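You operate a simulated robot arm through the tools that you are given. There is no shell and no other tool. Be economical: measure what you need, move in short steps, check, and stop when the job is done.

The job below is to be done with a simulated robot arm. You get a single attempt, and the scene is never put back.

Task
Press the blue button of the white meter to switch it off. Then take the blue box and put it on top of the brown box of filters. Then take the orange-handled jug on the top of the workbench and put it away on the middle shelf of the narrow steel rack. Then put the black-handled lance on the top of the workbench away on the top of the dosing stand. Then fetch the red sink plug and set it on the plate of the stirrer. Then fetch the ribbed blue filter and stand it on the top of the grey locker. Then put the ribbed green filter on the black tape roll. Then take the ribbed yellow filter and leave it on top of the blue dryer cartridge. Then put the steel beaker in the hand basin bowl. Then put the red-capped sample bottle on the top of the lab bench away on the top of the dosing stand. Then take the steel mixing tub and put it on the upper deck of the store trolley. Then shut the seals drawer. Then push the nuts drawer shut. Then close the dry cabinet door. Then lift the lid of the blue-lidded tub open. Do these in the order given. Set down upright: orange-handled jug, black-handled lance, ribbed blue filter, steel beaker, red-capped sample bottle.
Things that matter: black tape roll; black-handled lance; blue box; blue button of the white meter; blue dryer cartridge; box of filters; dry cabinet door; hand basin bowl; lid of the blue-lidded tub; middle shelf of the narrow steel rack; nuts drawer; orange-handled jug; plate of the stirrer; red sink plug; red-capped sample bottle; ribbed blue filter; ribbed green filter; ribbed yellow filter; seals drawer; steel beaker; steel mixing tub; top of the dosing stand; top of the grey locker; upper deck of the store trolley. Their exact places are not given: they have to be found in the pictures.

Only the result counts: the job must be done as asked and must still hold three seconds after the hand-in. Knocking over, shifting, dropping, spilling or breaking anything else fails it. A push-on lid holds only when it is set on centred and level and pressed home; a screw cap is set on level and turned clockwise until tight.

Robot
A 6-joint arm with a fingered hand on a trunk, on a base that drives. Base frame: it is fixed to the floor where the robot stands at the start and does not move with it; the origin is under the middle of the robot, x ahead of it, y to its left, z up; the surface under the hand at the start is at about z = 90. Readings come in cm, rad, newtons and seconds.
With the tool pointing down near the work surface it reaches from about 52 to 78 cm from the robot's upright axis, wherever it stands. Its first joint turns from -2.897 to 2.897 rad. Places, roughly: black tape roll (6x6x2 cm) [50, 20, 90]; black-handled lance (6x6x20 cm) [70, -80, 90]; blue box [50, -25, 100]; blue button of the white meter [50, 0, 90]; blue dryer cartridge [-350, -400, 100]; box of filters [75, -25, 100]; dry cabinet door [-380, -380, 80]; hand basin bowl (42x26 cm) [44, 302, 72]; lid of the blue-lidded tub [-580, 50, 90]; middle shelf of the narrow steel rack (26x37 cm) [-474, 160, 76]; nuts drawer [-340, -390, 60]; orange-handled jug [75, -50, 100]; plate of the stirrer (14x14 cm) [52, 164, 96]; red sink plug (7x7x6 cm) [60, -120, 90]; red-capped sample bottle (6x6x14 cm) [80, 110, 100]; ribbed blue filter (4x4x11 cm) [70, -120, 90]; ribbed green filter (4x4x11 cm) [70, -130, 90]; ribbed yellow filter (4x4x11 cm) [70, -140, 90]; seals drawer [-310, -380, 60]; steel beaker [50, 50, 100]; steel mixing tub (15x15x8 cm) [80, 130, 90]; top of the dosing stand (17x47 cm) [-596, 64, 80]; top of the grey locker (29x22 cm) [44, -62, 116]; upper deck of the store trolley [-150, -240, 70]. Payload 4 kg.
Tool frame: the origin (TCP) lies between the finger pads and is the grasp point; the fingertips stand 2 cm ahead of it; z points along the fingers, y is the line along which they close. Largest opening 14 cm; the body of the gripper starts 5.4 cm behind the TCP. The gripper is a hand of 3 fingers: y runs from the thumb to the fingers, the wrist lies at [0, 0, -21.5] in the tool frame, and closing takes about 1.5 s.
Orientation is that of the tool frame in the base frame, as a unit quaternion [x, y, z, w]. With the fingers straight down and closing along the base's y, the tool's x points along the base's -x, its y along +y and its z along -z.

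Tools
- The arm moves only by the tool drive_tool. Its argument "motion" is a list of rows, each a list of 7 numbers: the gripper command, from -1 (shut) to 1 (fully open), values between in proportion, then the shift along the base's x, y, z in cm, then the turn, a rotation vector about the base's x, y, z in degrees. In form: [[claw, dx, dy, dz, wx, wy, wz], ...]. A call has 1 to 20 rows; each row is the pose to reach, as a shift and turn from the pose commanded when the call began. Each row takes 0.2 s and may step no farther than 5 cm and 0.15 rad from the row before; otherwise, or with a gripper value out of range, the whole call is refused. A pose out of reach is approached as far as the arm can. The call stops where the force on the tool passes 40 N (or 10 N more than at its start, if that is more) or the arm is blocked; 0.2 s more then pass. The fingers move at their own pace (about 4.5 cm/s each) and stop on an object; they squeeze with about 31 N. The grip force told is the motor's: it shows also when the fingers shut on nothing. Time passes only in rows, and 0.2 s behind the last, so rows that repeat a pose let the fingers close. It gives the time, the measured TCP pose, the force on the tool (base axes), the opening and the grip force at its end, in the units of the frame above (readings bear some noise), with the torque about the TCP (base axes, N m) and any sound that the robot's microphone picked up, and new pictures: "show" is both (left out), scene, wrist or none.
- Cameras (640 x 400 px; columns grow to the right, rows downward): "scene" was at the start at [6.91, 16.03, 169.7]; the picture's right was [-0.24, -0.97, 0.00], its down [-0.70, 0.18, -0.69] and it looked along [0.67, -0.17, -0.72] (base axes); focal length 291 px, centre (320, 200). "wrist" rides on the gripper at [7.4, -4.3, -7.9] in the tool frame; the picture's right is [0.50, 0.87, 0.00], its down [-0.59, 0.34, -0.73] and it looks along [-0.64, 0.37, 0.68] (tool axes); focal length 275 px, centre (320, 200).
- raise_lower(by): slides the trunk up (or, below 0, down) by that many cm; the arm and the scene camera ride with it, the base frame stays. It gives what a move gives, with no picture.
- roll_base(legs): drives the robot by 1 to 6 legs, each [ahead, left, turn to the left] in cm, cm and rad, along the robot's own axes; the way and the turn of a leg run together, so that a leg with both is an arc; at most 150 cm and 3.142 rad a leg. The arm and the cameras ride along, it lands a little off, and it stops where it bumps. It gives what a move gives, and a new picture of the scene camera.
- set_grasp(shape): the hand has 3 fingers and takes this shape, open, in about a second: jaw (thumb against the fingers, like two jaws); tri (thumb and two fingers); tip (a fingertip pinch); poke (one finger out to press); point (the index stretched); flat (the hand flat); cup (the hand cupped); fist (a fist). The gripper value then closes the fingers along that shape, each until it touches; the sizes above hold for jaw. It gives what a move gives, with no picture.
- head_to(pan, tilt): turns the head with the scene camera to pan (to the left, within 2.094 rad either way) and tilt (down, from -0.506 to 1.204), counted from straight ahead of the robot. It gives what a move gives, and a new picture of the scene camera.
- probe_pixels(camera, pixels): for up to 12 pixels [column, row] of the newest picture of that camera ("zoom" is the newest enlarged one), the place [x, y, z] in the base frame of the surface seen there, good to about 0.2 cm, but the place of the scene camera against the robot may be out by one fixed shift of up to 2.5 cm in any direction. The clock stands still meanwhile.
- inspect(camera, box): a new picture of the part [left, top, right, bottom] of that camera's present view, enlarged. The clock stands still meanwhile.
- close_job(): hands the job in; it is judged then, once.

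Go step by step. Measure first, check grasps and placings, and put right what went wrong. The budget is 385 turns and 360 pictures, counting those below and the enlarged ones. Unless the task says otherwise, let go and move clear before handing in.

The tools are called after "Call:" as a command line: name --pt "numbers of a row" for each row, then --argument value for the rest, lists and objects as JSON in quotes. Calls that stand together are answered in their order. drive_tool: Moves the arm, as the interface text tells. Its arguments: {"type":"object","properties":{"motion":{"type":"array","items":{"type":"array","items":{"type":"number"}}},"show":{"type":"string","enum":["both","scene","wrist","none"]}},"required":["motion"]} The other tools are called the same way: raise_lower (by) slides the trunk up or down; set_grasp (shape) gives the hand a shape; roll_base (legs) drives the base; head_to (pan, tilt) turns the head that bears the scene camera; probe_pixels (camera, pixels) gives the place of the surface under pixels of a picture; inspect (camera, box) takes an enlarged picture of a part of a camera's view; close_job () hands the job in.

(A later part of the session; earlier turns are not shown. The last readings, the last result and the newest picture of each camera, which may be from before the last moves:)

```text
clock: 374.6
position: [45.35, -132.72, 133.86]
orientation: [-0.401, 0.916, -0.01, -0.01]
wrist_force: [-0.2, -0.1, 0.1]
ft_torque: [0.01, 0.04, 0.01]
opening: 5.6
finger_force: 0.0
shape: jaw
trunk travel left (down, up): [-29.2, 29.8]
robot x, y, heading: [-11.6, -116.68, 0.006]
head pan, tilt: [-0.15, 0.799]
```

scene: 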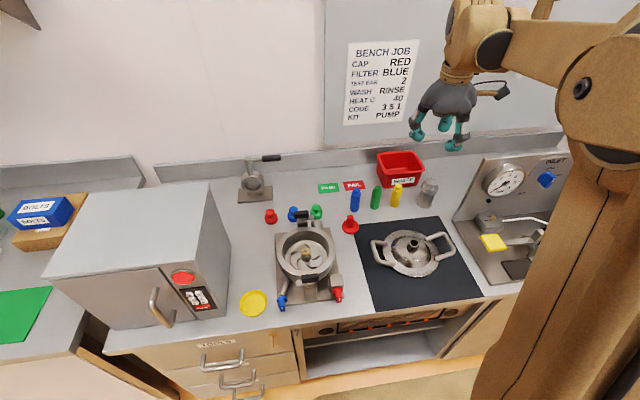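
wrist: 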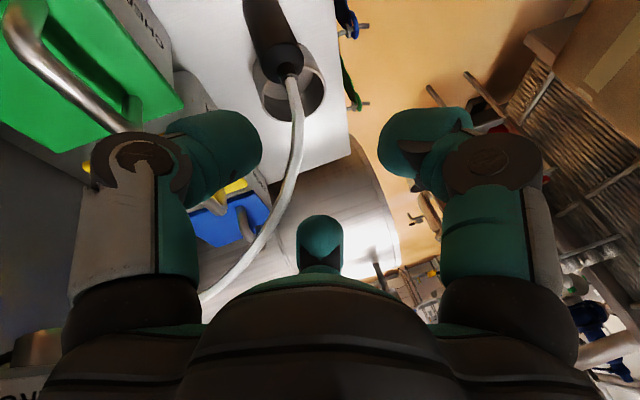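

Call:
probe_pixels --camera "scene" --pixels '[[350, 218], [350, 228], [343, 230], [358, 230], [355, 190], [355, 208], [376, 187], [376, 205], [397, 185], [396, 203], [316, 208], [427, 190]]'

Call:
inspect --camera "scene" --box '[290, 150, 450, 270]'

```text
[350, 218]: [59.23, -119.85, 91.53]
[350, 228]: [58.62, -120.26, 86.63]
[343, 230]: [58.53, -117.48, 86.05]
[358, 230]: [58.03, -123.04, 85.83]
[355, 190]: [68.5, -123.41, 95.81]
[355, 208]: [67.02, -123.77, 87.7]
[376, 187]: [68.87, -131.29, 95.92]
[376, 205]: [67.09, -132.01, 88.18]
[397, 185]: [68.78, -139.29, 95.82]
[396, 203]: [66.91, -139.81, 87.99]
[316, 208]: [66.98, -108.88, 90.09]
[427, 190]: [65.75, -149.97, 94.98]
```

```text
3.33 times, centred on (370, 210) of scene
```

zoom: 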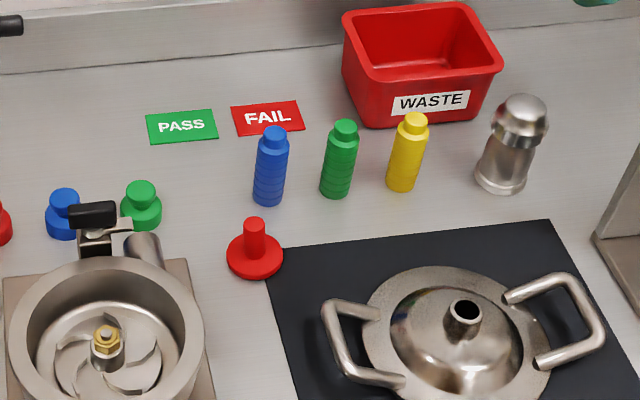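

Plug stem at ≈(59.1,−119.2), stem top ≈92.5. Check heights of the neighbouring bowl rim and pot before descending.

Call:
probe_pixels --camera "scene" --pixels '[[334, 250], [325, 232], [328, 222], [375, 245], [388, 240], [413, 240], [302, 215], [308, 228]]'

Call:
drive_tool --pt "-0.1 2.5 3 -3 0 0 0" --pt "-0.1 5 6 -6 0 0 0" --pt "-0.1 7.5 9 -9 0 0 0" --pt "-0.1 10 11.5 -12 0 0 0" --pt "-0.1 12 13 -15 0 0 0" --pt "-0.1 13.7 13.5 -18 0 0 0" --pt "-0.1 13.7 13.5 -22 0 0 0" --pt "-0.1 13.7 13.5 -22 0 0 0" --show "wrist"

```text
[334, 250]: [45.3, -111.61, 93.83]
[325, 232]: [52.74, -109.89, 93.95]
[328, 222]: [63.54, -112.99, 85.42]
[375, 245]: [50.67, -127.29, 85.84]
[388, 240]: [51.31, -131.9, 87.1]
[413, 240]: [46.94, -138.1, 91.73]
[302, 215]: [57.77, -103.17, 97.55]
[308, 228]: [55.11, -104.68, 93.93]
```

```text
clock: 376.4
position: [59.09, -119.15, 111.67]
orientation: [-0.401, 0.916, -0.011, -0.009]
wrist_force: [0.6, -0.1, 1.2]
ft_torque: [0.01, 0.0, 0.02]
opening: 6.28
finger_force: 0.1
shape: jaw
trunk travel left (down, up): [-29.2, 29.8]
robot x, y, heading: [-12.04, -116.69, 0.009]
head pan, tilt: [-0.15, 0.799]
```

wrist: 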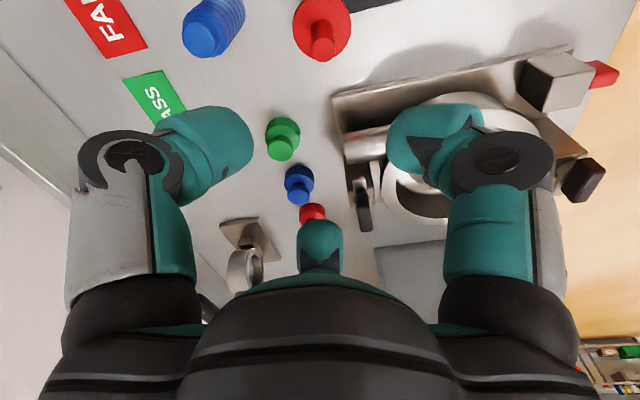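

Call:
probe_pixels --camera "wrist" --pixels '[[323, 42], [313, 42], [333, 42], [323, 52], [322, 30], [323, 58]]'

```text
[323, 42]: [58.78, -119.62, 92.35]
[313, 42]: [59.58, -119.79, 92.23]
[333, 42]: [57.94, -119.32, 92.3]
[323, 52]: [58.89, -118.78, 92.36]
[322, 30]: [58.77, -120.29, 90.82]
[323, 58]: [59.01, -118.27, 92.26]
```

Stem top centre (58.8,−119.2), z 92.3. Descend to TCP z 90 and close.

Call:
drive_tool --pt "-0.1 -0.3 0 -4.5 0 0 0" --pt "-0.1 -0.3 0 -9 0 0 0" --pt "-0.1 -0.3 0 -13.5 0 0 0" --pt "-0.1 -0.3 0 -18 0 0 0" --pt "-0.1 -0.3 0 -21.5 0 0 0" --pt "-0.1 -0.3 0 -21.5 0 0 0" --pt "-0.5 -0.3 0 -21.5 0 0 0" --pt "-1 -0.3 0 -21.5 0 0 0" --pt "-1 -0.3 0 -21.5 0 0 0" --pt "-1 -0.3 0 -21.5 0 0 0" --pt "-1 -0.3 0 -21.5 0 0 0" --show "wrist"

```text
clock: 378.8
position: [58.67, -119.27, 90.4]
orientation: [-0.401, 0.916, -0.011, -0.011]
wrist_force: [0.2, -0.1, 0.6]
ft_torque: [-0.01, -0.02, 0.03]
opening: 1.93
finger_force: 31.2
shape: jaw
trunk travel left (down, up): [-29.2, 29.8]
robot x, y, heading: [-11.77, -116.47, -0.0]
head pan, tilt: [-0.15, 0.799]
```

wrist: 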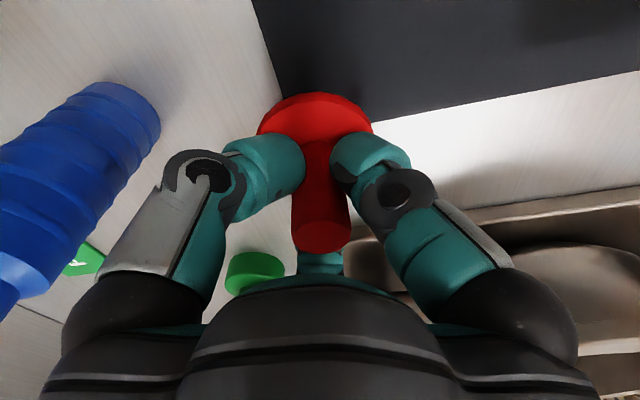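

Plug gripped (1.93 cm). Lift, back away, drive left to the stirrer at y≈164.

Call:
drive_tool --pt "-1 0 0 1.5 0 0 0" --pt "-1 0 0 6 0 0 0" --pt "-1 0 0 11 0 0 0" --pt "-1 0 0 16 0 0 0" --pt "-1 0 0 21 0 0 0" --pt "-1 0 0 26 0 0 0" --pt "-1 0 0 31 0 0 0" --show "wrist"

Call:
roll_base --legs '[[-45, 0, 0], [0, 90, 0], [0, 90, 0], [0, 95, 0], [42, 0, 0]]'

Call:
head_to --pan 0.0 --tilt 0.8

```text
clock: 380.4
position: [58.88, -119.26, 121.68]
orientation: [-0.401, 0.916, -0.011, -0.011]
wrist_force: [0.4, 0.7, -1.0]
ft_torque: [-0.01, -0.01, -0.01]
opening: 1.92
finger_force: 31.3
shape: jaw
trunk travel left (down, up): [-29.2, 29.8]
robot x, y, heading: [-11.97, -116.37, 0.007]
head pan, tilt: [-0.15, 0.799]
```

wrist: 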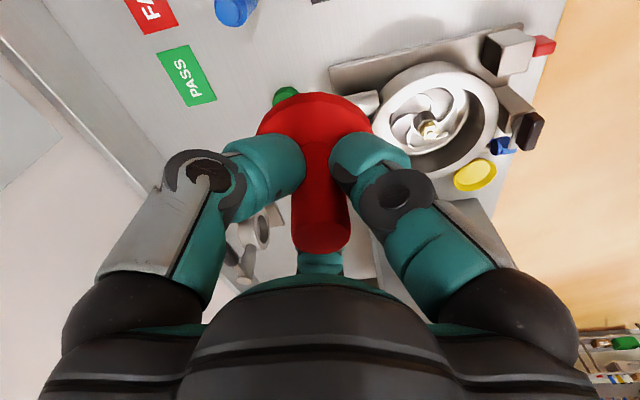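

```text
clock: 398.4
position: [54.36, 151.75, 121.47]
orientation: [-0.393, 0.919, -0.011, -0.012]
wrist_force: [-0.5, -0.6, -1.5]
ft_torque: [0.01, 0.04, 0.0]
opening: 1.94
finger_force: 31.2
shape: jaw
trunk travel left (down, up): [-29.2, 29.8]
robot x, y, heading: [-16.21, 155.75, -0.009]
head pan, tilt: [-0.15, 0.799]
```

scene: 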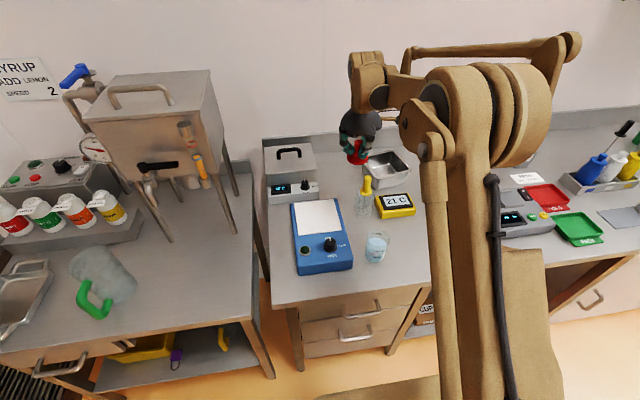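

```text
clock: 399.1
position: [54.32, 151.78, 121.54]
orientation: [-0.394, 0.919, -0.01, -0.011]
wrist_force: [0.2, 1.0, -0.2]
ft_torque: [-0.01, -0.01, -0.03]
opening: 1.95
finger_force: 30.5
shape: jaw
trunk travel left (down, up): [-29.2, 29.8]
robot x, y, heading: [-16.53, 155.43, -0.011]
head pan, tilt: [0.0, 0.799]
```

scene: 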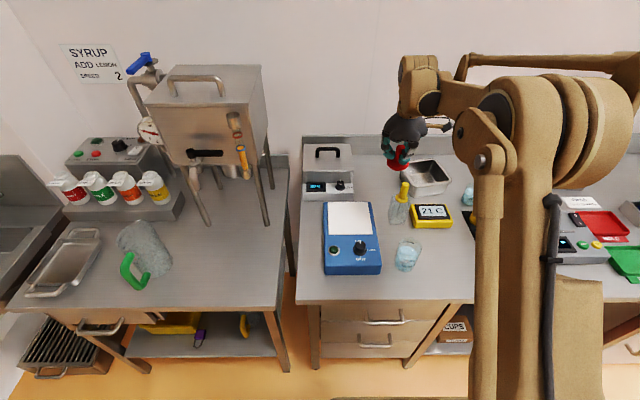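

The blue stirrer with white plate is at (350,217). Probe the plate corners.

Call:
probe_pixels --camera "scene" --pixels '[[350, 217], [328, 204], [370, 203], [373, 233], [328, 235], [398, 195], [403, 182], [407, 245], [335, 248], [358, 245]]'

```text
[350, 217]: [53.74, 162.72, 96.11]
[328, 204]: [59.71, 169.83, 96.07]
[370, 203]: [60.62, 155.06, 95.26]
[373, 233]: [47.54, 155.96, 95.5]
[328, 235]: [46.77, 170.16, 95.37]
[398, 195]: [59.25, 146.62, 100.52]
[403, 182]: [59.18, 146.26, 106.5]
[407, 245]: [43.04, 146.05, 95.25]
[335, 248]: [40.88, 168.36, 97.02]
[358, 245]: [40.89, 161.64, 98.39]
```

Plate centre ≈(52.4,163.5), top z≈96.7. Move above and lower to contact (TCP≈101).

Call:
drive_tool --pt "-1 -0.5 3 0 0 0 0" --pt "-1 -1 6.5 0 0 0 0" --pt "-1 -1.9 10 -3 0 0 0" --pt "-1 -1.9 11.7 -7 0 0 0" --pt "-1 -1.9 11.7 -11.5 0 0 0" --pt "-1 -1.9 11.7 -15.5 0 0 0" --pt "-1 -1.9 11.7 -17.5 0 0 0" --pt "-1 -1.9 11.7 -17.5 0 0 0" --show "both"

Call:
inspect --camera "scene" --box '[300, 150, 420, 280]'

```text
clock: 400.9
position: [52.32, 163.29, 103.89]
orientation: [-0.394, 0.919, -0.01, -0.011]
wrist_force: [0.3, 0.4, -0.7]
ft_torque: [0.01, -0.01, 0.02]
opening: 1.94
finger_force: 31.1
shape: jaw
trunk travel left (down, up): [-29.2, 29.8]
robot x, y, heading: [-16.63, 155.57, -0.009]
head pan, tilt: [0.0, 0.799]
```

scene: 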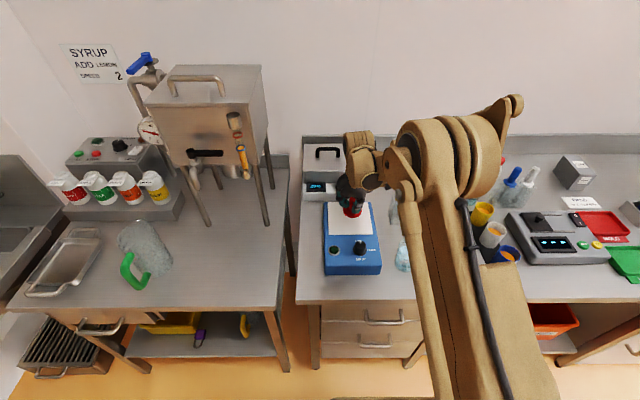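
wrist: 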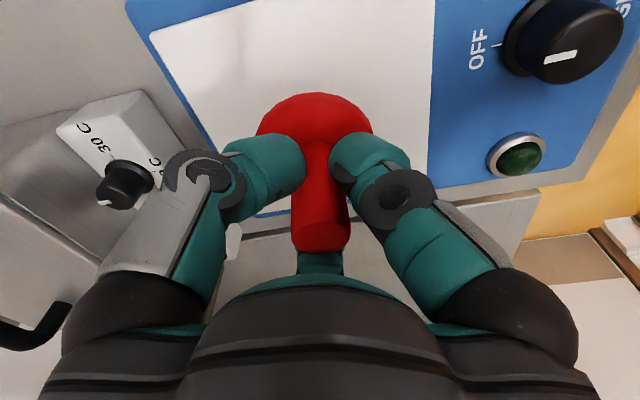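

```text
3.08 times, centred on (360, 215) of scene
```

zoom: 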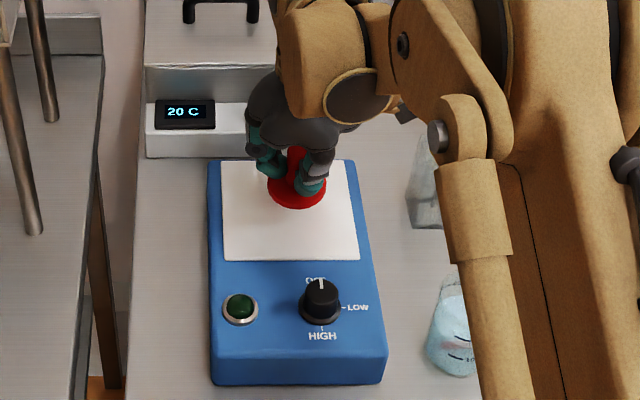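

Call:
probe_pixels --camera "wrist" --pixels '[[152, 38], [240, 200], [428, 185], [434, 30], [300, 20], [425, 120], [180, 80], [250, 80]]'

```text
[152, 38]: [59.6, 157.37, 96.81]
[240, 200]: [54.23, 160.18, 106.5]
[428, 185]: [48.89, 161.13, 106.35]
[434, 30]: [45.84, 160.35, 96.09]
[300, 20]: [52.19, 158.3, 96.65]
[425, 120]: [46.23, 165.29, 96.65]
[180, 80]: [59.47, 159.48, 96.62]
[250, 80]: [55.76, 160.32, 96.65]
```

Plate spans x 46–59.6; I'm centred. Lower to contact and release.

Call:
drive_tool --pt "-1 0.4 0 -1.5 0 0 0" --pt "-1 0.4 0 -2.3 0 0 0" --pt "-1 0.4 0 -2.7 0 0 0" --pt "-1 0.4 0 -3.0 0 0 0" --pt "-1 0.4 0 -3.2 0 0 0" --pt "-1 0.4 0 -3.2 0 0 0" --show "none"

```text
clock: 402.3
position: [52.92, 163.36, 100.83]
orientation: [-0.394, 0.919, -0.011, -0.01]
wrist_force: [0.9, -0.7, 2.3]
ft_torque: [0.0, 0.04, -0.03]
opening: 1.96
finger_force: 30.9
shape: jaw
trunk travel left (down, up): [-29.2, 29.8]
robot x, y, heading: [-16.45, 155.19, -0.015]
head pan, tilt: [0.0, 0.799]
```

Contact felt. Open and rise.

Call:
drive_tool --pt "-0.6 0 0 0 0 0 0" --pt "-0.3 0 0 0 0 0 0" --pt "0 0 0 0 0 0 0" --pt "0 0 0 0 0 0 0" --pt "0 0 0 0 0 0 0" --pt "0 0 0 2 0 0 0" --pt "0 0 0 5 0 0 0" --pt "0 0 0 9 0 0 0" --pt "0 0 0 14 0 0 0" --pt "0 0 0 19 0 0 0" --show "scene"

Call:
inspect --camera "scene" --box '[300, 130, 420, 280]'

```text
clock: 404.5
position: [52.88, 163.36, 120.15]
orientation: [-0.394, 0.919, -0.01, -0.01]
wrist_force: [-1.1, 0.2, 0.1]
ft_torque: [-0.01, -0.02, -0.02]
opening: 6.94
finger_force: 0.0
shape: jaw
trunk travel left (down, up): [-29.2, 29.8]
robot x, y, heading: [-16.18, 156.19, -0.011]
head pan, tilt: [0.0, 0.799]
```

scene: 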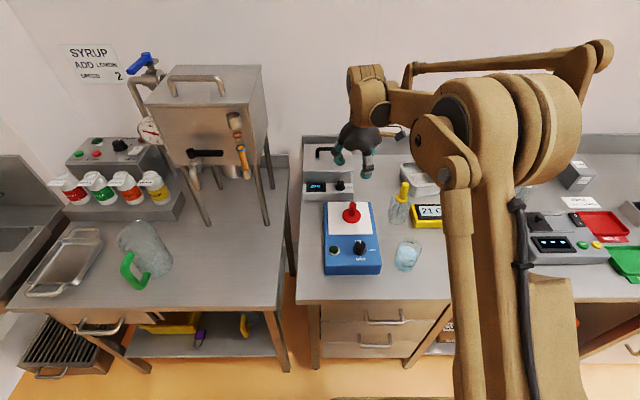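

```text
2.67 times, centred on (360, 205) of scene
```

zoom: 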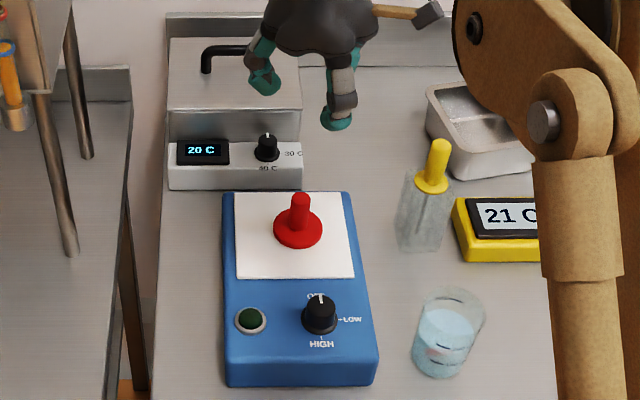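

Plug is on the plate. Return to the workbench for the blue filter.

Call:
roll_base --legs '[[-42, 0, 0.011], [0, -92, 0], [0, -92, 0], [0, -91, 0], [47, 0, 0]]'

```text
clock: 422.5
position: [60.76, -106.81, 120.06]
orientation: [-0.39, 0.921, -0.01, -0.011]
wrist_force: [0.1, -0.5, -0.4]
ft_torque: [0.01, 0.02, 0.0]
opening: 6.96
finger_force: 0.0
shape: jaw
trunk travel left (down, up): [-29.2, 29.8]
robot x, y, heading: [-9.17, -113.96, -0.017]
head pan, tilt: [0.0, 0.799]
```

scene: 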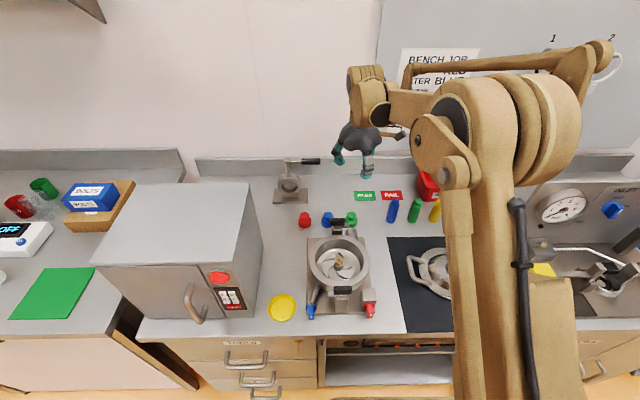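

Call:
drive_tool --pt "-0.15 2 -4 0 0 0 0" --pt "-0.15 4 -8 0 0 0 0" --pt "-0.15 6 -12 0 0 0 0" --pt "-0.15 7.3 -16 -1 0 0 0" --pt "-0.15 7.3 -16 -1 0 0 0" --show "wrist"

```text
clock: 423.7
position: [67.83, -122.62, 118.85]
orientation: [-0.39, 0.921, -0.011, -0.01]
wrist_force: [-0.5, 0.3, 0.5]
ft_torque: [0.02, 0.01, 0.0]
opening: 5.97
finger_force: 0.0
shape: jaw
trunk travel left (down, up): [-29.2, 29.8]
robot x, y, heading: [-8.8, -114.01, -0.013]
head pan, tilt: [0.0, 0.799]
```

wrist: 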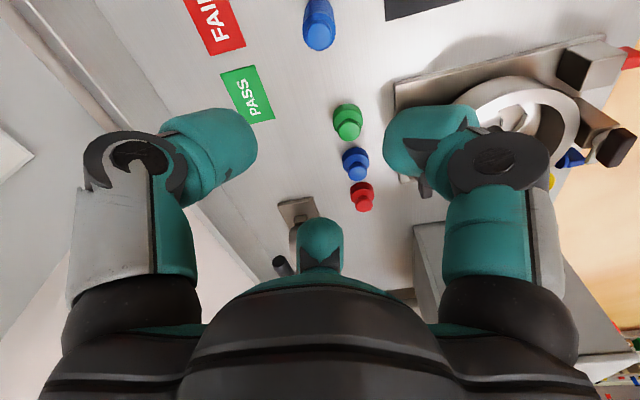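

Call:
probe_pixels --camera "wrist" --pixels '[[320, 38], [311, 35], [330, 35], [320, 46], [320, 28], [319, 10], [306, 8], [333, 12]]'

```text
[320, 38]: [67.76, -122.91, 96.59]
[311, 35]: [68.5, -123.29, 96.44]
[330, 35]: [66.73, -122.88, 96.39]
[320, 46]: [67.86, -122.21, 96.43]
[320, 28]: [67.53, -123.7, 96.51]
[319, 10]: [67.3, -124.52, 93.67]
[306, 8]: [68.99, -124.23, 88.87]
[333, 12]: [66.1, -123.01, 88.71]
```

Filter top centre (67.7,−123.0), z 96.5. Descend to TCP z 92.3 and grip.

Call:
drive_tool --pt "-0.15 -0.1 -0.4 -5 0 0 0" --pt "-0.15 -0.1 -0.4 -10 0 0 0" --pt "-0.15 -0.1 -0.4 -15 0 0 0" --pt "-0.15 -0.1 -0.4 -20 0 0 0" --pt "-0.15 -0.1 -0.4 -24 0 0 0" --pt "-0.15 -0.1 -0.4 -26.4 0 0 0" --pt "-0.15 -0.1 -0.4 -26.4 0 0 0" --pt "-0.6 -0.1 -0.4 -26.4 0 0 0" --pt "-1 -0.1 -0.4 -26.4 0 0 0" --pt "-1 -0.1 -0.4 -26.4 0 0 0" --pt "-1 -0.1 -0.4 -26.4 0 0 0" --pt "-1 -0.1 -0.4 -26.4 0 0 0" --show "wrist"

```text
refused: row 1 steps farther than a row can; nothing moved
```

Call:
drive_tool --pt "-0.15 -0.1 -0.4 -4.5 0 0 0" --pt "-0.15 -0.1 -0.4 -9 0 0 0" --pt "-0.15 -0.1 -0.4 -13.5 0 0 0" --pt "-0.15 -0.1 -0.4 -18 0 0 0" --pt "-0.15 -0.1 -0.4 -22.5 0 0 0" --pt "-0.15 -0.1 -0.4 -26.4 0 0 0" --pt "-0.15 -0.1 -0.4 -26.4 0 0 0" --pt "-0.6 -0.1 -0.4 -26.4 0 0 0" --pt "-1 -0.1 -0.4 -26.4 0 0 0" --pt "-1 -0.1 -0.4 -26.4 0 0 0" --pt "-1 -0.1 -0.4 -26.4 0 0 0" --pt "-1 -0.1 -0.4 -26.4 0 0 0" --show "wrist"

```text
clock: 426.3
position: [67.59, -123.09, 92.91]
orientation: [-0.39, 0.921, -0.011, -0.009]
wrist_force: [-0.1, -1.1, -0.1]
ft_torque: [0.0, -0.01, -0.01]
opening: 2.86
finger_force: 30.7
shape: jaw
trunk travel left (down, up): [-29.2, 29.8]
robot x, y, heading: [-8.93, -114.06, -0.019]
head pan, tilt: [0.0, 0.799]
```

wrist: 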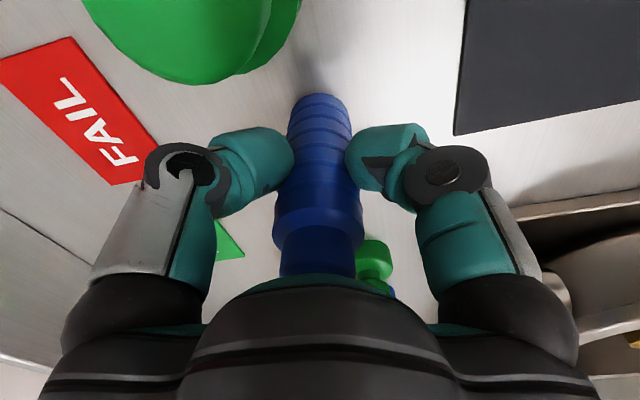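

Gripped (2.86). Lift over locker height, drive left 30 and back 8.

Call:
drive_tool --pt "-1 0 0 2 0 0 0" --pt "-1 0 0 7 0 0 0" --pt "-1 0 0 12 0 0 0" --pt "-1 0 0 17 0 0 0" --pt "-1 0 0 22 0 0 0" --pt "-1 0 0 27 0 0 0" --pt "-1 0 0 32 0 0 0" --pt "-1 0 0 37 0 0 0" --show "none"

Call:
roll_base --legs '[[-12, 0, 0.017], [0, 32, 0]]'

Call:
probe_pixels --camera "scene" --pixels '[[320, 200], [250, 180], [200, 200], [260, 230], [180, 250], [320, 230]]'

```text
clock: 428.1
position: [67.86, -123.28, 129.89]
orientation: [-0.391, 0.92, -0.01, -0.011]
wrist_force: [-0.1, -1.1, 0.0]
ft_torque: [0.0, -0.03, -0.01]
opening: 2.89
finger_force: 31.1
shape: jaw
trunk travel left (down, up): [-29.2, 29.8]
robot x, y, heading: [-8.86, -113.92, -0.017]
head pan, tilt: [0.0, 0.799]
```

```text
clock: 431.1
position: [56.22, -89.58, 129.75]
orientation: [-0.397, 0.917, -0.012, -0.011]
wrist_force: [-0.1, 1.0, -0.2]
ft_torque: [0.0, -0.02, -0.02]
opening: 2.87
finger_force: 30.9
shape: jaw
trunk travel left (down, up): [-29.2, 29.8]
robot x, y, heading: [-20.68, -81.71, -0.004]
head pan, tilt: [0.0, 0.799]
```

scene: 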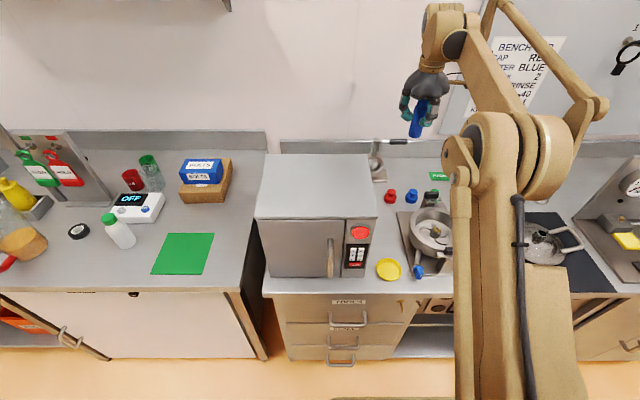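

```text
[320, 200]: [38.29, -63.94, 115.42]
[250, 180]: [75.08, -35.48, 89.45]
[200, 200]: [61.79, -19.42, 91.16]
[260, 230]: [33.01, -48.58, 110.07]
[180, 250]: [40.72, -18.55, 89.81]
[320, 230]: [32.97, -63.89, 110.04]
```

Locker top z≈116. Carry to its centre (44.5,−62.5), then lower.

Call:
drive_tool --pt "-1 -1.8 4 0 0 0 0" --pt "-1 -3.6 8 0 0 0 0" --pt "-1 -5.4 12 0 0 0 0" --pt "-1 -7.2 16 0 0 0 0" --pt "-1 -9 20 0 0 0 0" --pt "-1 -10.8 24 0 0 0 0" --pt "-1 -11.7 27 0 0 0 0" --pt "-1 -11.7 27 -4 0 0 0" --pt "-1 -11.7 27 -5.8 0 0 0" --pt "-1 -11.7 27 -5.8 0 0 0" --show "both"

```text
clock: 433.3
position: [44.62, -62.58, 124.02]
orientation: [-0.397, 0.918, -0.011, -0.011]
wrist_force: [-0.9, -0.7, -0.9]
ft_torque: [0.04, -0.01, 0.03]
opening: 2.88
finger_force: 30.8
shape: jaw
trunk travel left (down, up): [-29.2, 29.8]
robot x, y, heading: [-20.59, -81.95, -0.006]
head pan, tilt: [0.0, 0.799]
```

scene: 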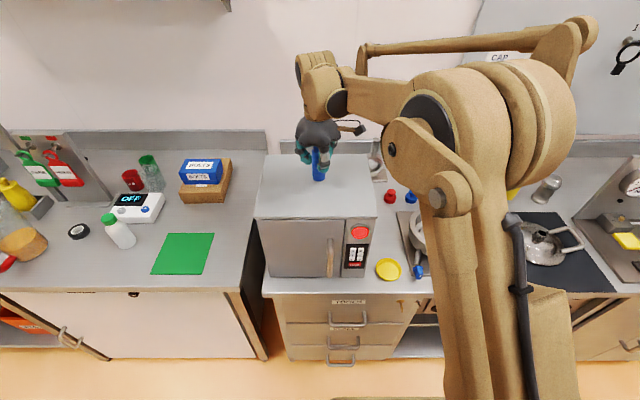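
wrist: 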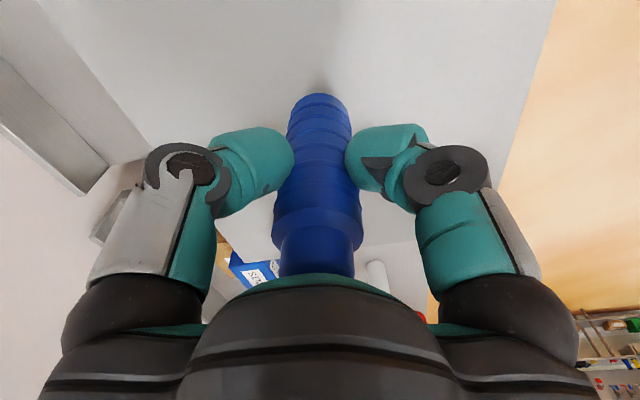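

Lower slowly to contact.

Call:
drive_tool --pt "-1 0 0 -0.6 0 0 0" --pt "-1 0 0 -1.0 0 0 0" --pt "-1 0 0 -1.3 0 0 0" --pt "-1 0 0 -1.5 0 0 0" --pt "-1 0 0 -1.5 0 0 0" --show "none"

```text
clock: 434.5
position: [44.42, -62.74, 122.58]
orientation: [-0.398, 0.917, -0.011, -0.01]
wrist_force: [2.2, 0.1, 17.5]
ft_torque: [0.0, -0.13, 0.01]
opening: 2.93
finger_force: 31.2
shape: jaw
trunk travel left (down, up): [-29.2, 29.8]
robot x, y, heading: [-21.02, -81.7, -0.0]
head pan, tilt: [0.0, 0.799]
```

Call:
drive_tool --pt "-1 0 0 0.2 0 0 0" --pt "-0.7 0 0 0.2 0 0 0" --pt "-0.4 0 0 0.2 0 0 0" --pt "-0.1 0 0 0.2 0 0 0" --pt "-0.1 0 0 0.2 0 0 0" --pt "-0.1 0 0 2 0 0 0" --pt "-0.1 0 0 5 0 0 0" --pt "-0.1 0 0 8.5 0 0 0" --pt "-0.1 0 0 12 0 0 0" --show "scene"

Call:
inspect --camera "scene" --box '[250, 100, 390, 230]'

```text
clock: 436.5
position: [44.4, -62.62, 134.75]
orientation: [-0.398, 0.917, -0.011, -0.011]
wrist_force: [0.4, -0.4, -0.3]
ft_torque: [-0.02, 0.0, -0.04]
opening: 6.26
finger_force: 0.2
shape: jaw
trunk travel left (down, up): [-29.2, 29.8]
robot x, y, heading: [-20.86, -81.48, -0.001]
head pan, tilt: [0.0, 0.799]
```

scene: 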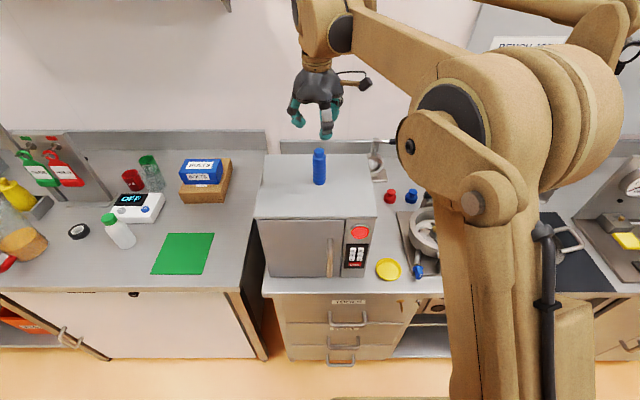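

```text
3.08 times, centred on (320, 165) of scene
```

zoom: 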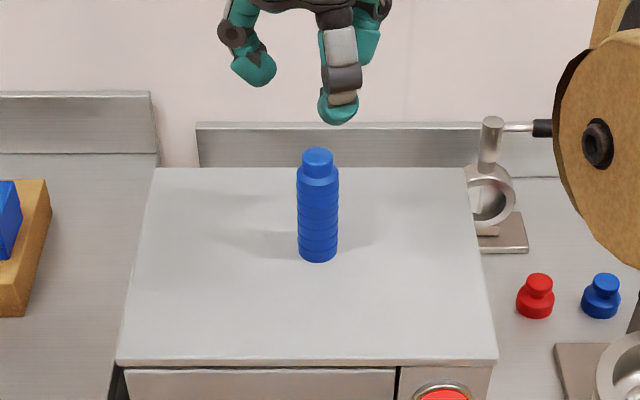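

Blue filter stands upright. Now the green filter: drive right 42, ahead 12, and move over it.

Call:
roll_base --legs '[[0, -43, 0], [12, 0, 0]]'

Call:
drive_tool --pt "-0.15 2 -4 -1 0 0 0" --pt "-0.15 4 -8 -3 0 0 0" --pt "-0.15 6 -12 -6 0 0 0" --pt "-0.15 8 -16 -9 0 0 0" --pt "-0.15 9.5 -20 -12 0 0 0" --pt "-0.15 11 -24 -14 0 0 0" --pt "-0.15 11.5 -27 -16 0 0 0" --pt "-0.15 11.5 -27 -16 0 0 0" --show "wrist"

```text
clock: 439.9
position: [55.98, -104.51, 134.72]
orientation: [-0.403, 0.915, -0.011, -0.011]
wrist_force: [0.7, 0.3, -0.7]
ft_torque: [-0.01, 0.0, -0.01]
opening: 6.28
finger_force: 0.1
shape: jaw
trunk travel left (down, up): [-29.2, 29.8]
robot x, y, heading: [-9.27, -124.08, 0.006]
head pan, tilt: [0.0, 0.799]
```

scene: 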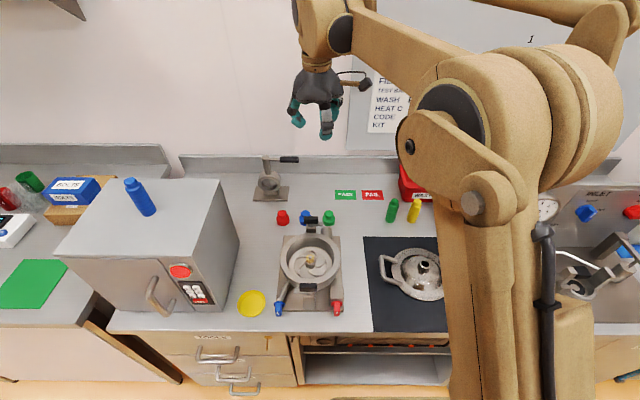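

```text
refused: row 3 steps farther than a row can; nothing moved
```

Call:
drive_tool --pt "-0.15 2 -4 -1 0 0 0" --pt "-0.15 4 -8 -2.5 0 0 0" --pt "-0.15 6 -12 -4.5 0 0 0" --pt "-0.15 8 -16 -6.5 0 0 0" --pt "-0.15 9.5 -20 -8.5 0 0 0" --pt "-0.15 11 -24 -11 0 0 0" --pt "-0.15 11.9 -26.5 -15 0 0 0" --pt "-0.15 11.9 -26.5 -16 0 0 0" --show "wrist"

```text
clock: 441.7
position: [67.82, -131.13, 118.56]
orientation: [-0.402, 0.915, -0.01, -0.011]
wrist_force: [-0.3, -0.4, 0.3]
ft_torque: [0.01, 0.0, -0.06]
opening: 5.99
finger_force: 0.0
shape: jaw
trunk travel left (down, up): [-29.2, 29.8]
robot x, y, heading: [-9.2, -123.91, 0.007]
head pan, tilt: [0.0, 0.799]
```

wrist: 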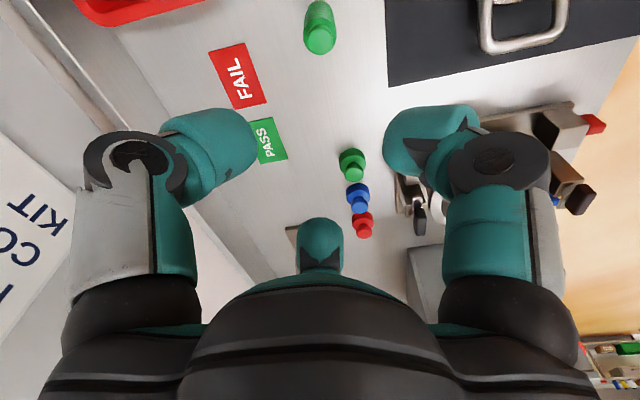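

Call:
probe_pixels --camera "wrist" --pixels '[[321, 40], [312, 38], [331, 38], [321, 48], [321, 31]]'

```text
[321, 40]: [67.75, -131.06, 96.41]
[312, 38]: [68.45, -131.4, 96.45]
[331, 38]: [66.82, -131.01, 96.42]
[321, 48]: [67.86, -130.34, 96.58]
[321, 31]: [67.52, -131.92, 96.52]
```

Centre (67.65,−131.15). Descend and grip.

Call:
drive_tool --pt "-0.15 -0.15 0 -4.5 0 0 0" --pt "-0.15 -0.15 0 -9 0 0 0" --pt "-0.15 -0.15 0 -13.5 0 0 0" --pt "-0.15 -0.15 0 -18 0 0 0" --pt "-0.15 -0.15 0 -22.5 0 0 0" --pt "-0.15 -0.15 0 -26 0 0 0" --pt "-0.15 -0.15 0 -26 0 0 0" --pt "-0.6 -0.15 0 -26 0 0 0" --pt "-1 -0.15 0 -26 0 0 0" --pt "-1 -0.15 0 -26 0 0 0" --pt "-1 -0.15 0 -26 0 0 0" --pt "-1 -0.15 0 -26 0 0 0" --pt "-1 -0.15 0 -24 0 0 0" --pt "-1 -0.15 0 -20 0 0 0" --pt "-1 -0.15 0 -15.5 0 0 0" --pt "-1 -0.15 0 -11 0 0 0" --pt "-1 -0.15 0 -6.5 0 0 0" --pt "-1 -0.15 0 -2 0 0 0" --pt "-1 -0.15 0 2.5 0 0 0" --pt "-1 -0.15 0 7 0 0 0" --show "wrist"

```text
clock: 445.9
position: [67.29, -130.79, 125.99]
orientation: [-0.402, 0.916, -0.011, -0.011]
wrist_force: [-0.5, 0.0, -0.7]
ft_torque: [-0.01, -0.01, 0.03]
opening: 3.0
finger_force: 31.2
shape: jaw
trunk travel left (down, up): [-29.2, 29.8]
robot x, y, heading: [-9.23, -124.19, 0.005]
head pan, tilt: [0.0, 0.799]
```

wrist: 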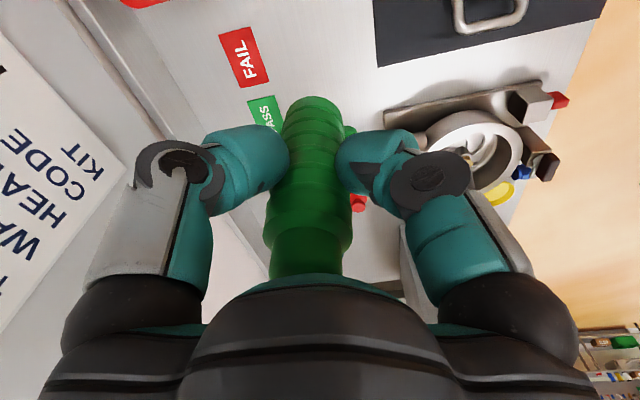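

Green filter held. Back away (to clear the locker), drive left to the tape roll.

Call:
roll_base --legs '[[-48, 0, 0], [0, 70, 0], [0, 70, 0], [34, 0, 0]]'

Call:
inspect --camera "scene" --box '[200, 150, 420, 320]'

```text
clock: 457.5
position: [53.28, 8.25, 125.99]
orientation: [-0.402, 0.915, -0.011, -0.011]
wrist_force: [-0.1, -0.5, -0.4]
ft_torque: [0.01, 0.03, 0.0]
opening: 3.01
finger_force: 31.1
shape: jaw
trunk travel left (down, up): [-29.2, 29.8]
robot x, y, heading: [-23.32, 15.3, 0.005]
head pan, tilt: [0.0, 0.799]
```

scene: 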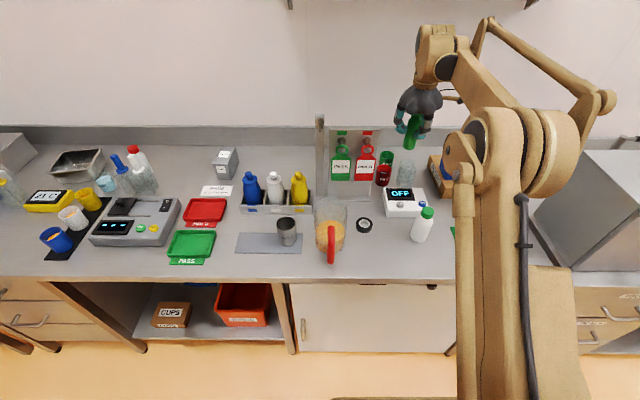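

```text
2.35 times, centred on (310, 235) of scene
```

zoom: 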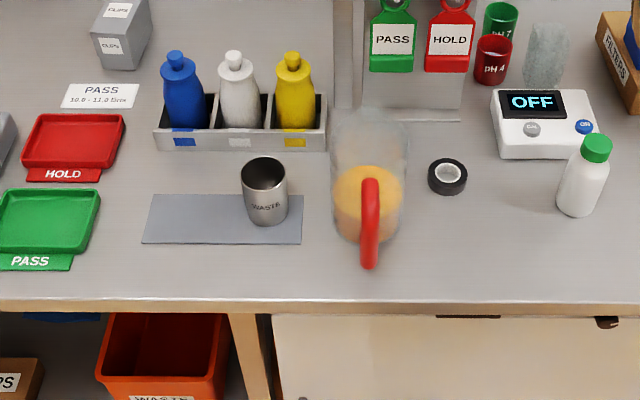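

Tape roll at zoom (447,176), jug of juice 12 cm to its left. Probe it and go above.

Call:
probe_pixels --camera "zoom" --pixels '[[447, 160], [447, 191], [429, 177], [466, 177], [447, 176], [398, 150], [404, 200]]'

Call:
drive_tool --pt "-1 -1 4 0 0 0 0" --pt "-1 -3 8 -1 0 0 0" --pt "-1 -5.5 11.5 -3 0 0 0" --pt "-1 -5.5 11.5 -7 0 0 0" --pt "-1 -5.5 11.5 -11 0 0 0" --pt "-1 -5.5 11.5 -11 0 0 0" --show "wrist"

```text
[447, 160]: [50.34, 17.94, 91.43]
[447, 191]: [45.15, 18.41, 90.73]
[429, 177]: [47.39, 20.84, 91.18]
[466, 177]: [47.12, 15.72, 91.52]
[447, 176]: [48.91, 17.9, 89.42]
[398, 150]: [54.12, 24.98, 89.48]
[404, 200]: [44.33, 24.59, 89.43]
```

```text
clock: 458.9
position: [47.68, 19.92, 114.67]
orientation: [-0.402, 0.915, -0.011, -0.01]
wrist_force: [0.4, 1.2, -0.5]
ft_torque: [-0.02, 0.02, 0.0]
opening: 2.99
finger_force: 31.1
shape: jaw
trunk travel left (down, up): [-29.2, 29.8]
robot x, y, heading: [-23.24, 15.26, 0.005]
head pan, tilt: [0.0, 0.799]
```

wrist: 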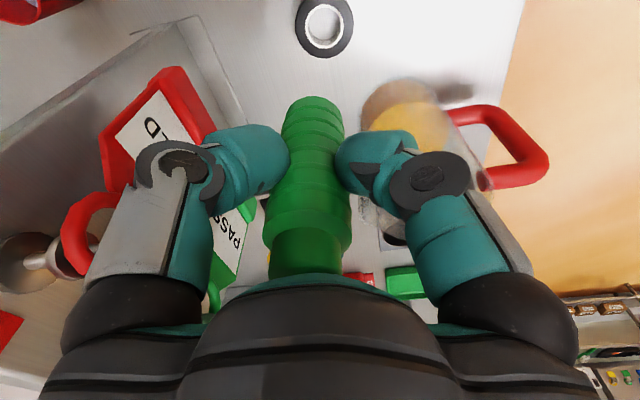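

Call:
probe_pixels --camera "wrist" --pixels '[[298, 28], [352, 28], [325, 55], [324, 28], [308, 28], [342, 28], [325, 3]]'

Call:
probe_pixels --camera "wrist" --pixels '[[312, 100], [290, 120], [335, 120], [312, 130], [308, 200], [306, 240], [272, 200], [345, 200]]'

```text
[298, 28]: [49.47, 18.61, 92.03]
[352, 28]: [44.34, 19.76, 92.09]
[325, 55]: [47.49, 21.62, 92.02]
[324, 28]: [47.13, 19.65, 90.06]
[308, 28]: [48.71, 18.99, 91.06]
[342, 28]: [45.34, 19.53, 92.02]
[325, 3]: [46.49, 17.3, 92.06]
```

```text
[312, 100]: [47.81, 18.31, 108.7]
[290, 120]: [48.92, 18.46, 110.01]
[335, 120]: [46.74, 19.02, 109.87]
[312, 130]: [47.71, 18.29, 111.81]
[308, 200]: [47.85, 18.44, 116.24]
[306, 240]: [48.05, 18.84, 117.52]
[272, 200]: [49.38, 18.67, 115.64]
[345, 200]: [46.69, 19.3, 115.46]
```

Roll centre ≈(46.9,19.1), top z 92.05; filter axis ≈(47.9,20.1). Shift (−1.0,−1.0) and lower to contact at TCP≈98.5.

Call:
drive_tool --pt "-1 -1 -1 0 0 0 0" --pt "-1 -1 -1 -4.5 0 0 0" --pt "-1 -1 -1 -9 0 0 0" --pt "-1 -1 -1 -13 0 0 0" --pt "-1 -1 -1 -15 0 0 0" --pt "-1 -1 -1 -15.6 0 0 0" --pt "-1 -1 -1 -15.6 0 0 0" --show "both"

Call:
inspect --camera "scene" --box '[310, 150, 420, 260]'

```text
clock: 460.5
position: [46.55, 18.52, 99.17]
orientation: [-0.401, 0.916, -0.011, -0.011]
wrist_force: [-0.6, 0.1, -0.8]
ft_torque: [-0.01, -0.01, -0.03]
opening: 3.0
finger_force: 31.0
shape: jaw
trunk travel left (down, up): [-29.2, 29.8]
robot x, y, heading: [-23.25, 15.07, 0.003]
head pan, tilt: [0.0, 0.799]
```

scene: 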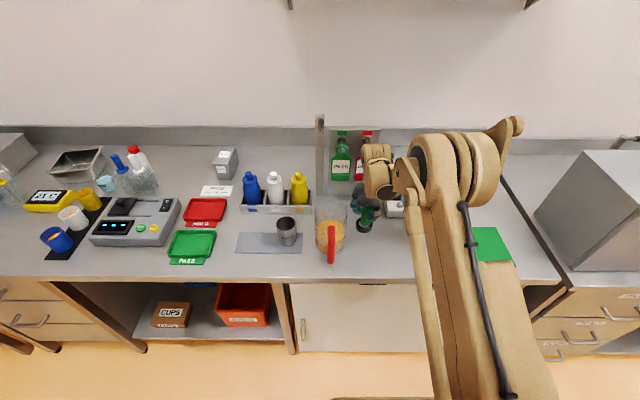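
wrist: 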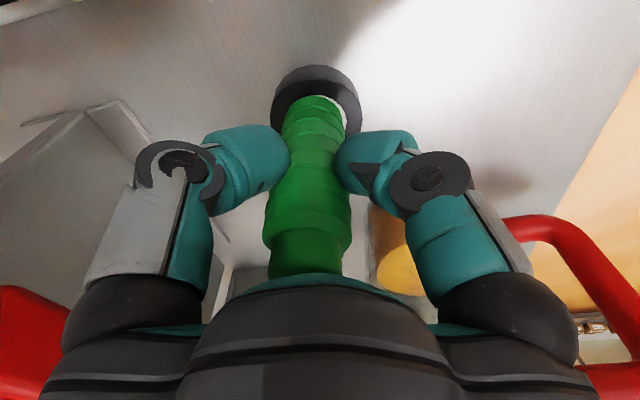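

```text
3.64 times, centred on (365, 205) of scene
```

zoom: 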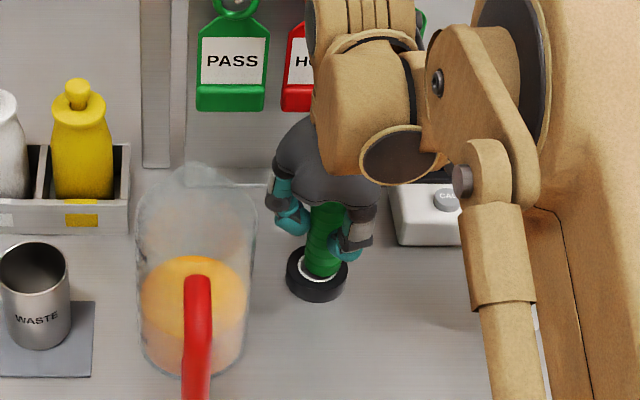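

Filter sits ~0.4 cm too far −y relative to the roll; nudge +0.4 and lower to contact.

Call:
drive_tool --pt "-1 0.2 0.45 0 0 0 0" --pt "-1 0.2 0.45 -0.4 0 0 0" --pt "-1 0.2 0.45 -0.7 0 0 0" --pt "-1 0.2 0.45 -0.9 0 0 0" --pt "-1 0.2 0.45 -0.9 0 0 0" --show "wrist"

Call:
inspect --camera "scene" --box '[330, 190, 400, 250]'

```text
clock: 461.7
position: [46.71, 19.14, 98.61]
orientation: [-0.401, 0.916, -0.012, -0.009]
wrist_force: [6.1, -3.4, 38.8]
ft_torque: [-0.02, -0.36, -0.06]
opening: 3.12
finger_force: 31.1
shape: jaw
trunk travel left (down, up): [-29.2, 29.8]
robot x, y, heading: [-23.01, 15.24, 0.003]
head pan, tilt: [0.0, 0.799]
```

wrist: 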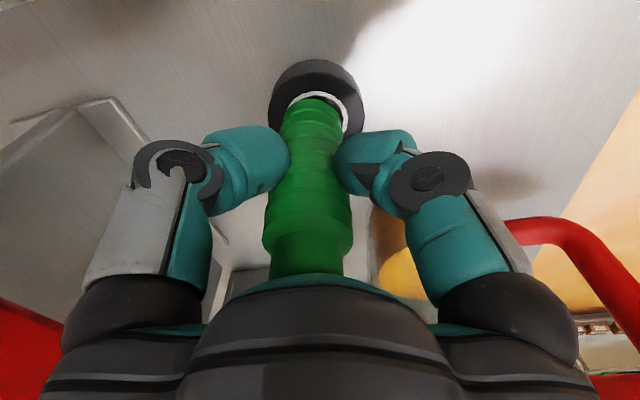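

```text
6.67 times, centred on (365, 220) of scene
```

zoom: 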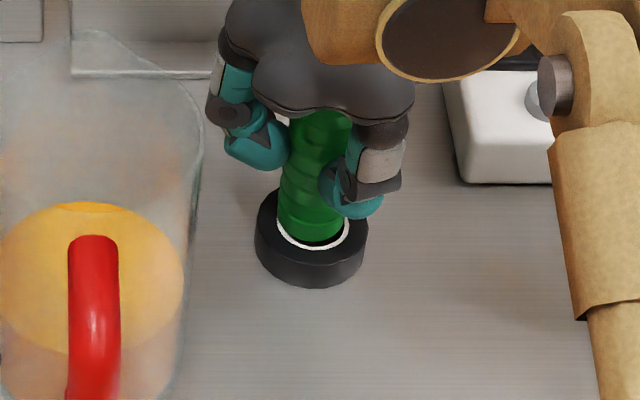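

Centred on the roll with contact. Ease, open and rise.

Call:
drive_tool --pt "-1 0 0 0.3 0 0 0" --pt "-0.7 0 0 0.3 0 0 0" --pt "-0.45 0 0 0.3 0 0 0" --pt "-0.2 0 0 0.3 0 0 0" --pt "-0.15 0 0 0.3 0 0 0" --pt "-0.15 0 0 0.3 0 0 0" --pt "-0.15 0 0 2 0 0 0" --pt "-0.15 0 0 5 0 0 0" --pt "-0.15 0 0 9 0 0 0" --pt "-0.15 0 0 13.5 0 0 0" --pt "-0.15 0 0 18 0 0 0" --pt "-0.15 0 0 22 0 0 0" --show "scene"

Call:
inspect --camera "scene" --box '[310, 160, 420, 260]'

```text
clock: 464.3
position: [46.61, 19.27, 120.74]
orientation: [-0.402, 0.915, -0.01, -0.011]
wrist_force: [0.4, 1.7, 0.3]
ft_torque: [0.01, -0.01, -0.01]
opening: 5.91
finger_force: 0.1
shape: jaw
trunk travel left (down, up): [-29.2, 29.8]
robot x, y, heading: [-23.16, 15.17, 0.004]
head pan, tilt: [0.0, 0.799]
```

scene: 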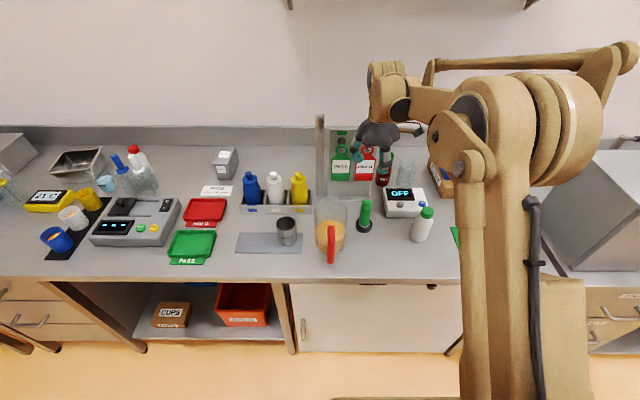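

```text
4.00 times, centred on (365, 210) of scene
```

zoom: 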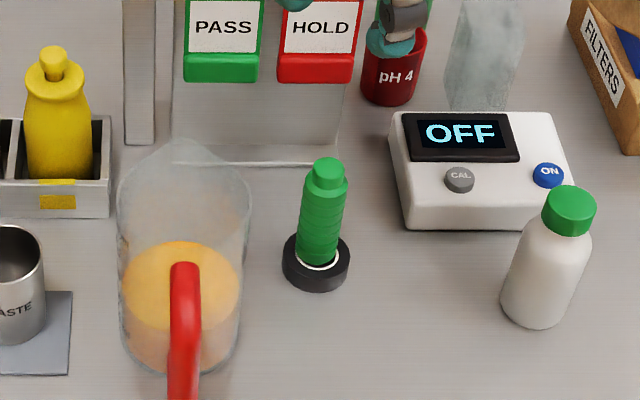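

Green filter stands on the tape roll. Fetch the yellow filter.

Call:
roll_base --legs '[[-34, 0, 0], [0, -72, 0], [0, -72, 0], [48, 0, 0]]'

```text
clock: 476.0
position: [60.58, -123.75, 120.58]
orientation: [-0.403, 0.915, -0.011, -0.012]
wrist_force: [-0.2, 0.1, -0.4]
ft_torque: [-0.01, 0.07, 0.02]
opening: 5.93
finger_force: 0.1
shape: jaw
trunk travel left (down, up): [-29.2, 29.8]
robot x, y, heading: [-9.21, -127.79, 0.003]
head pan, tilt: [0.0, 0.799]
```

scene: 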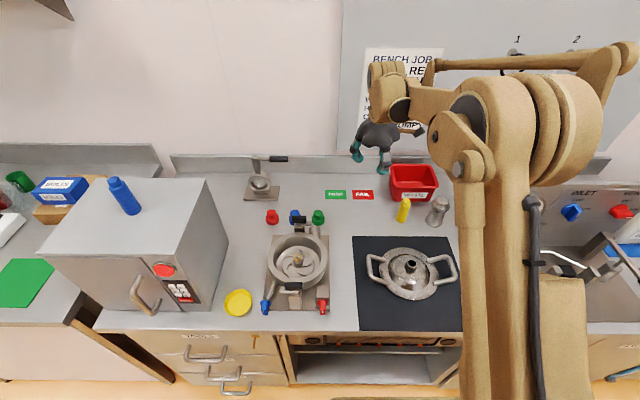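

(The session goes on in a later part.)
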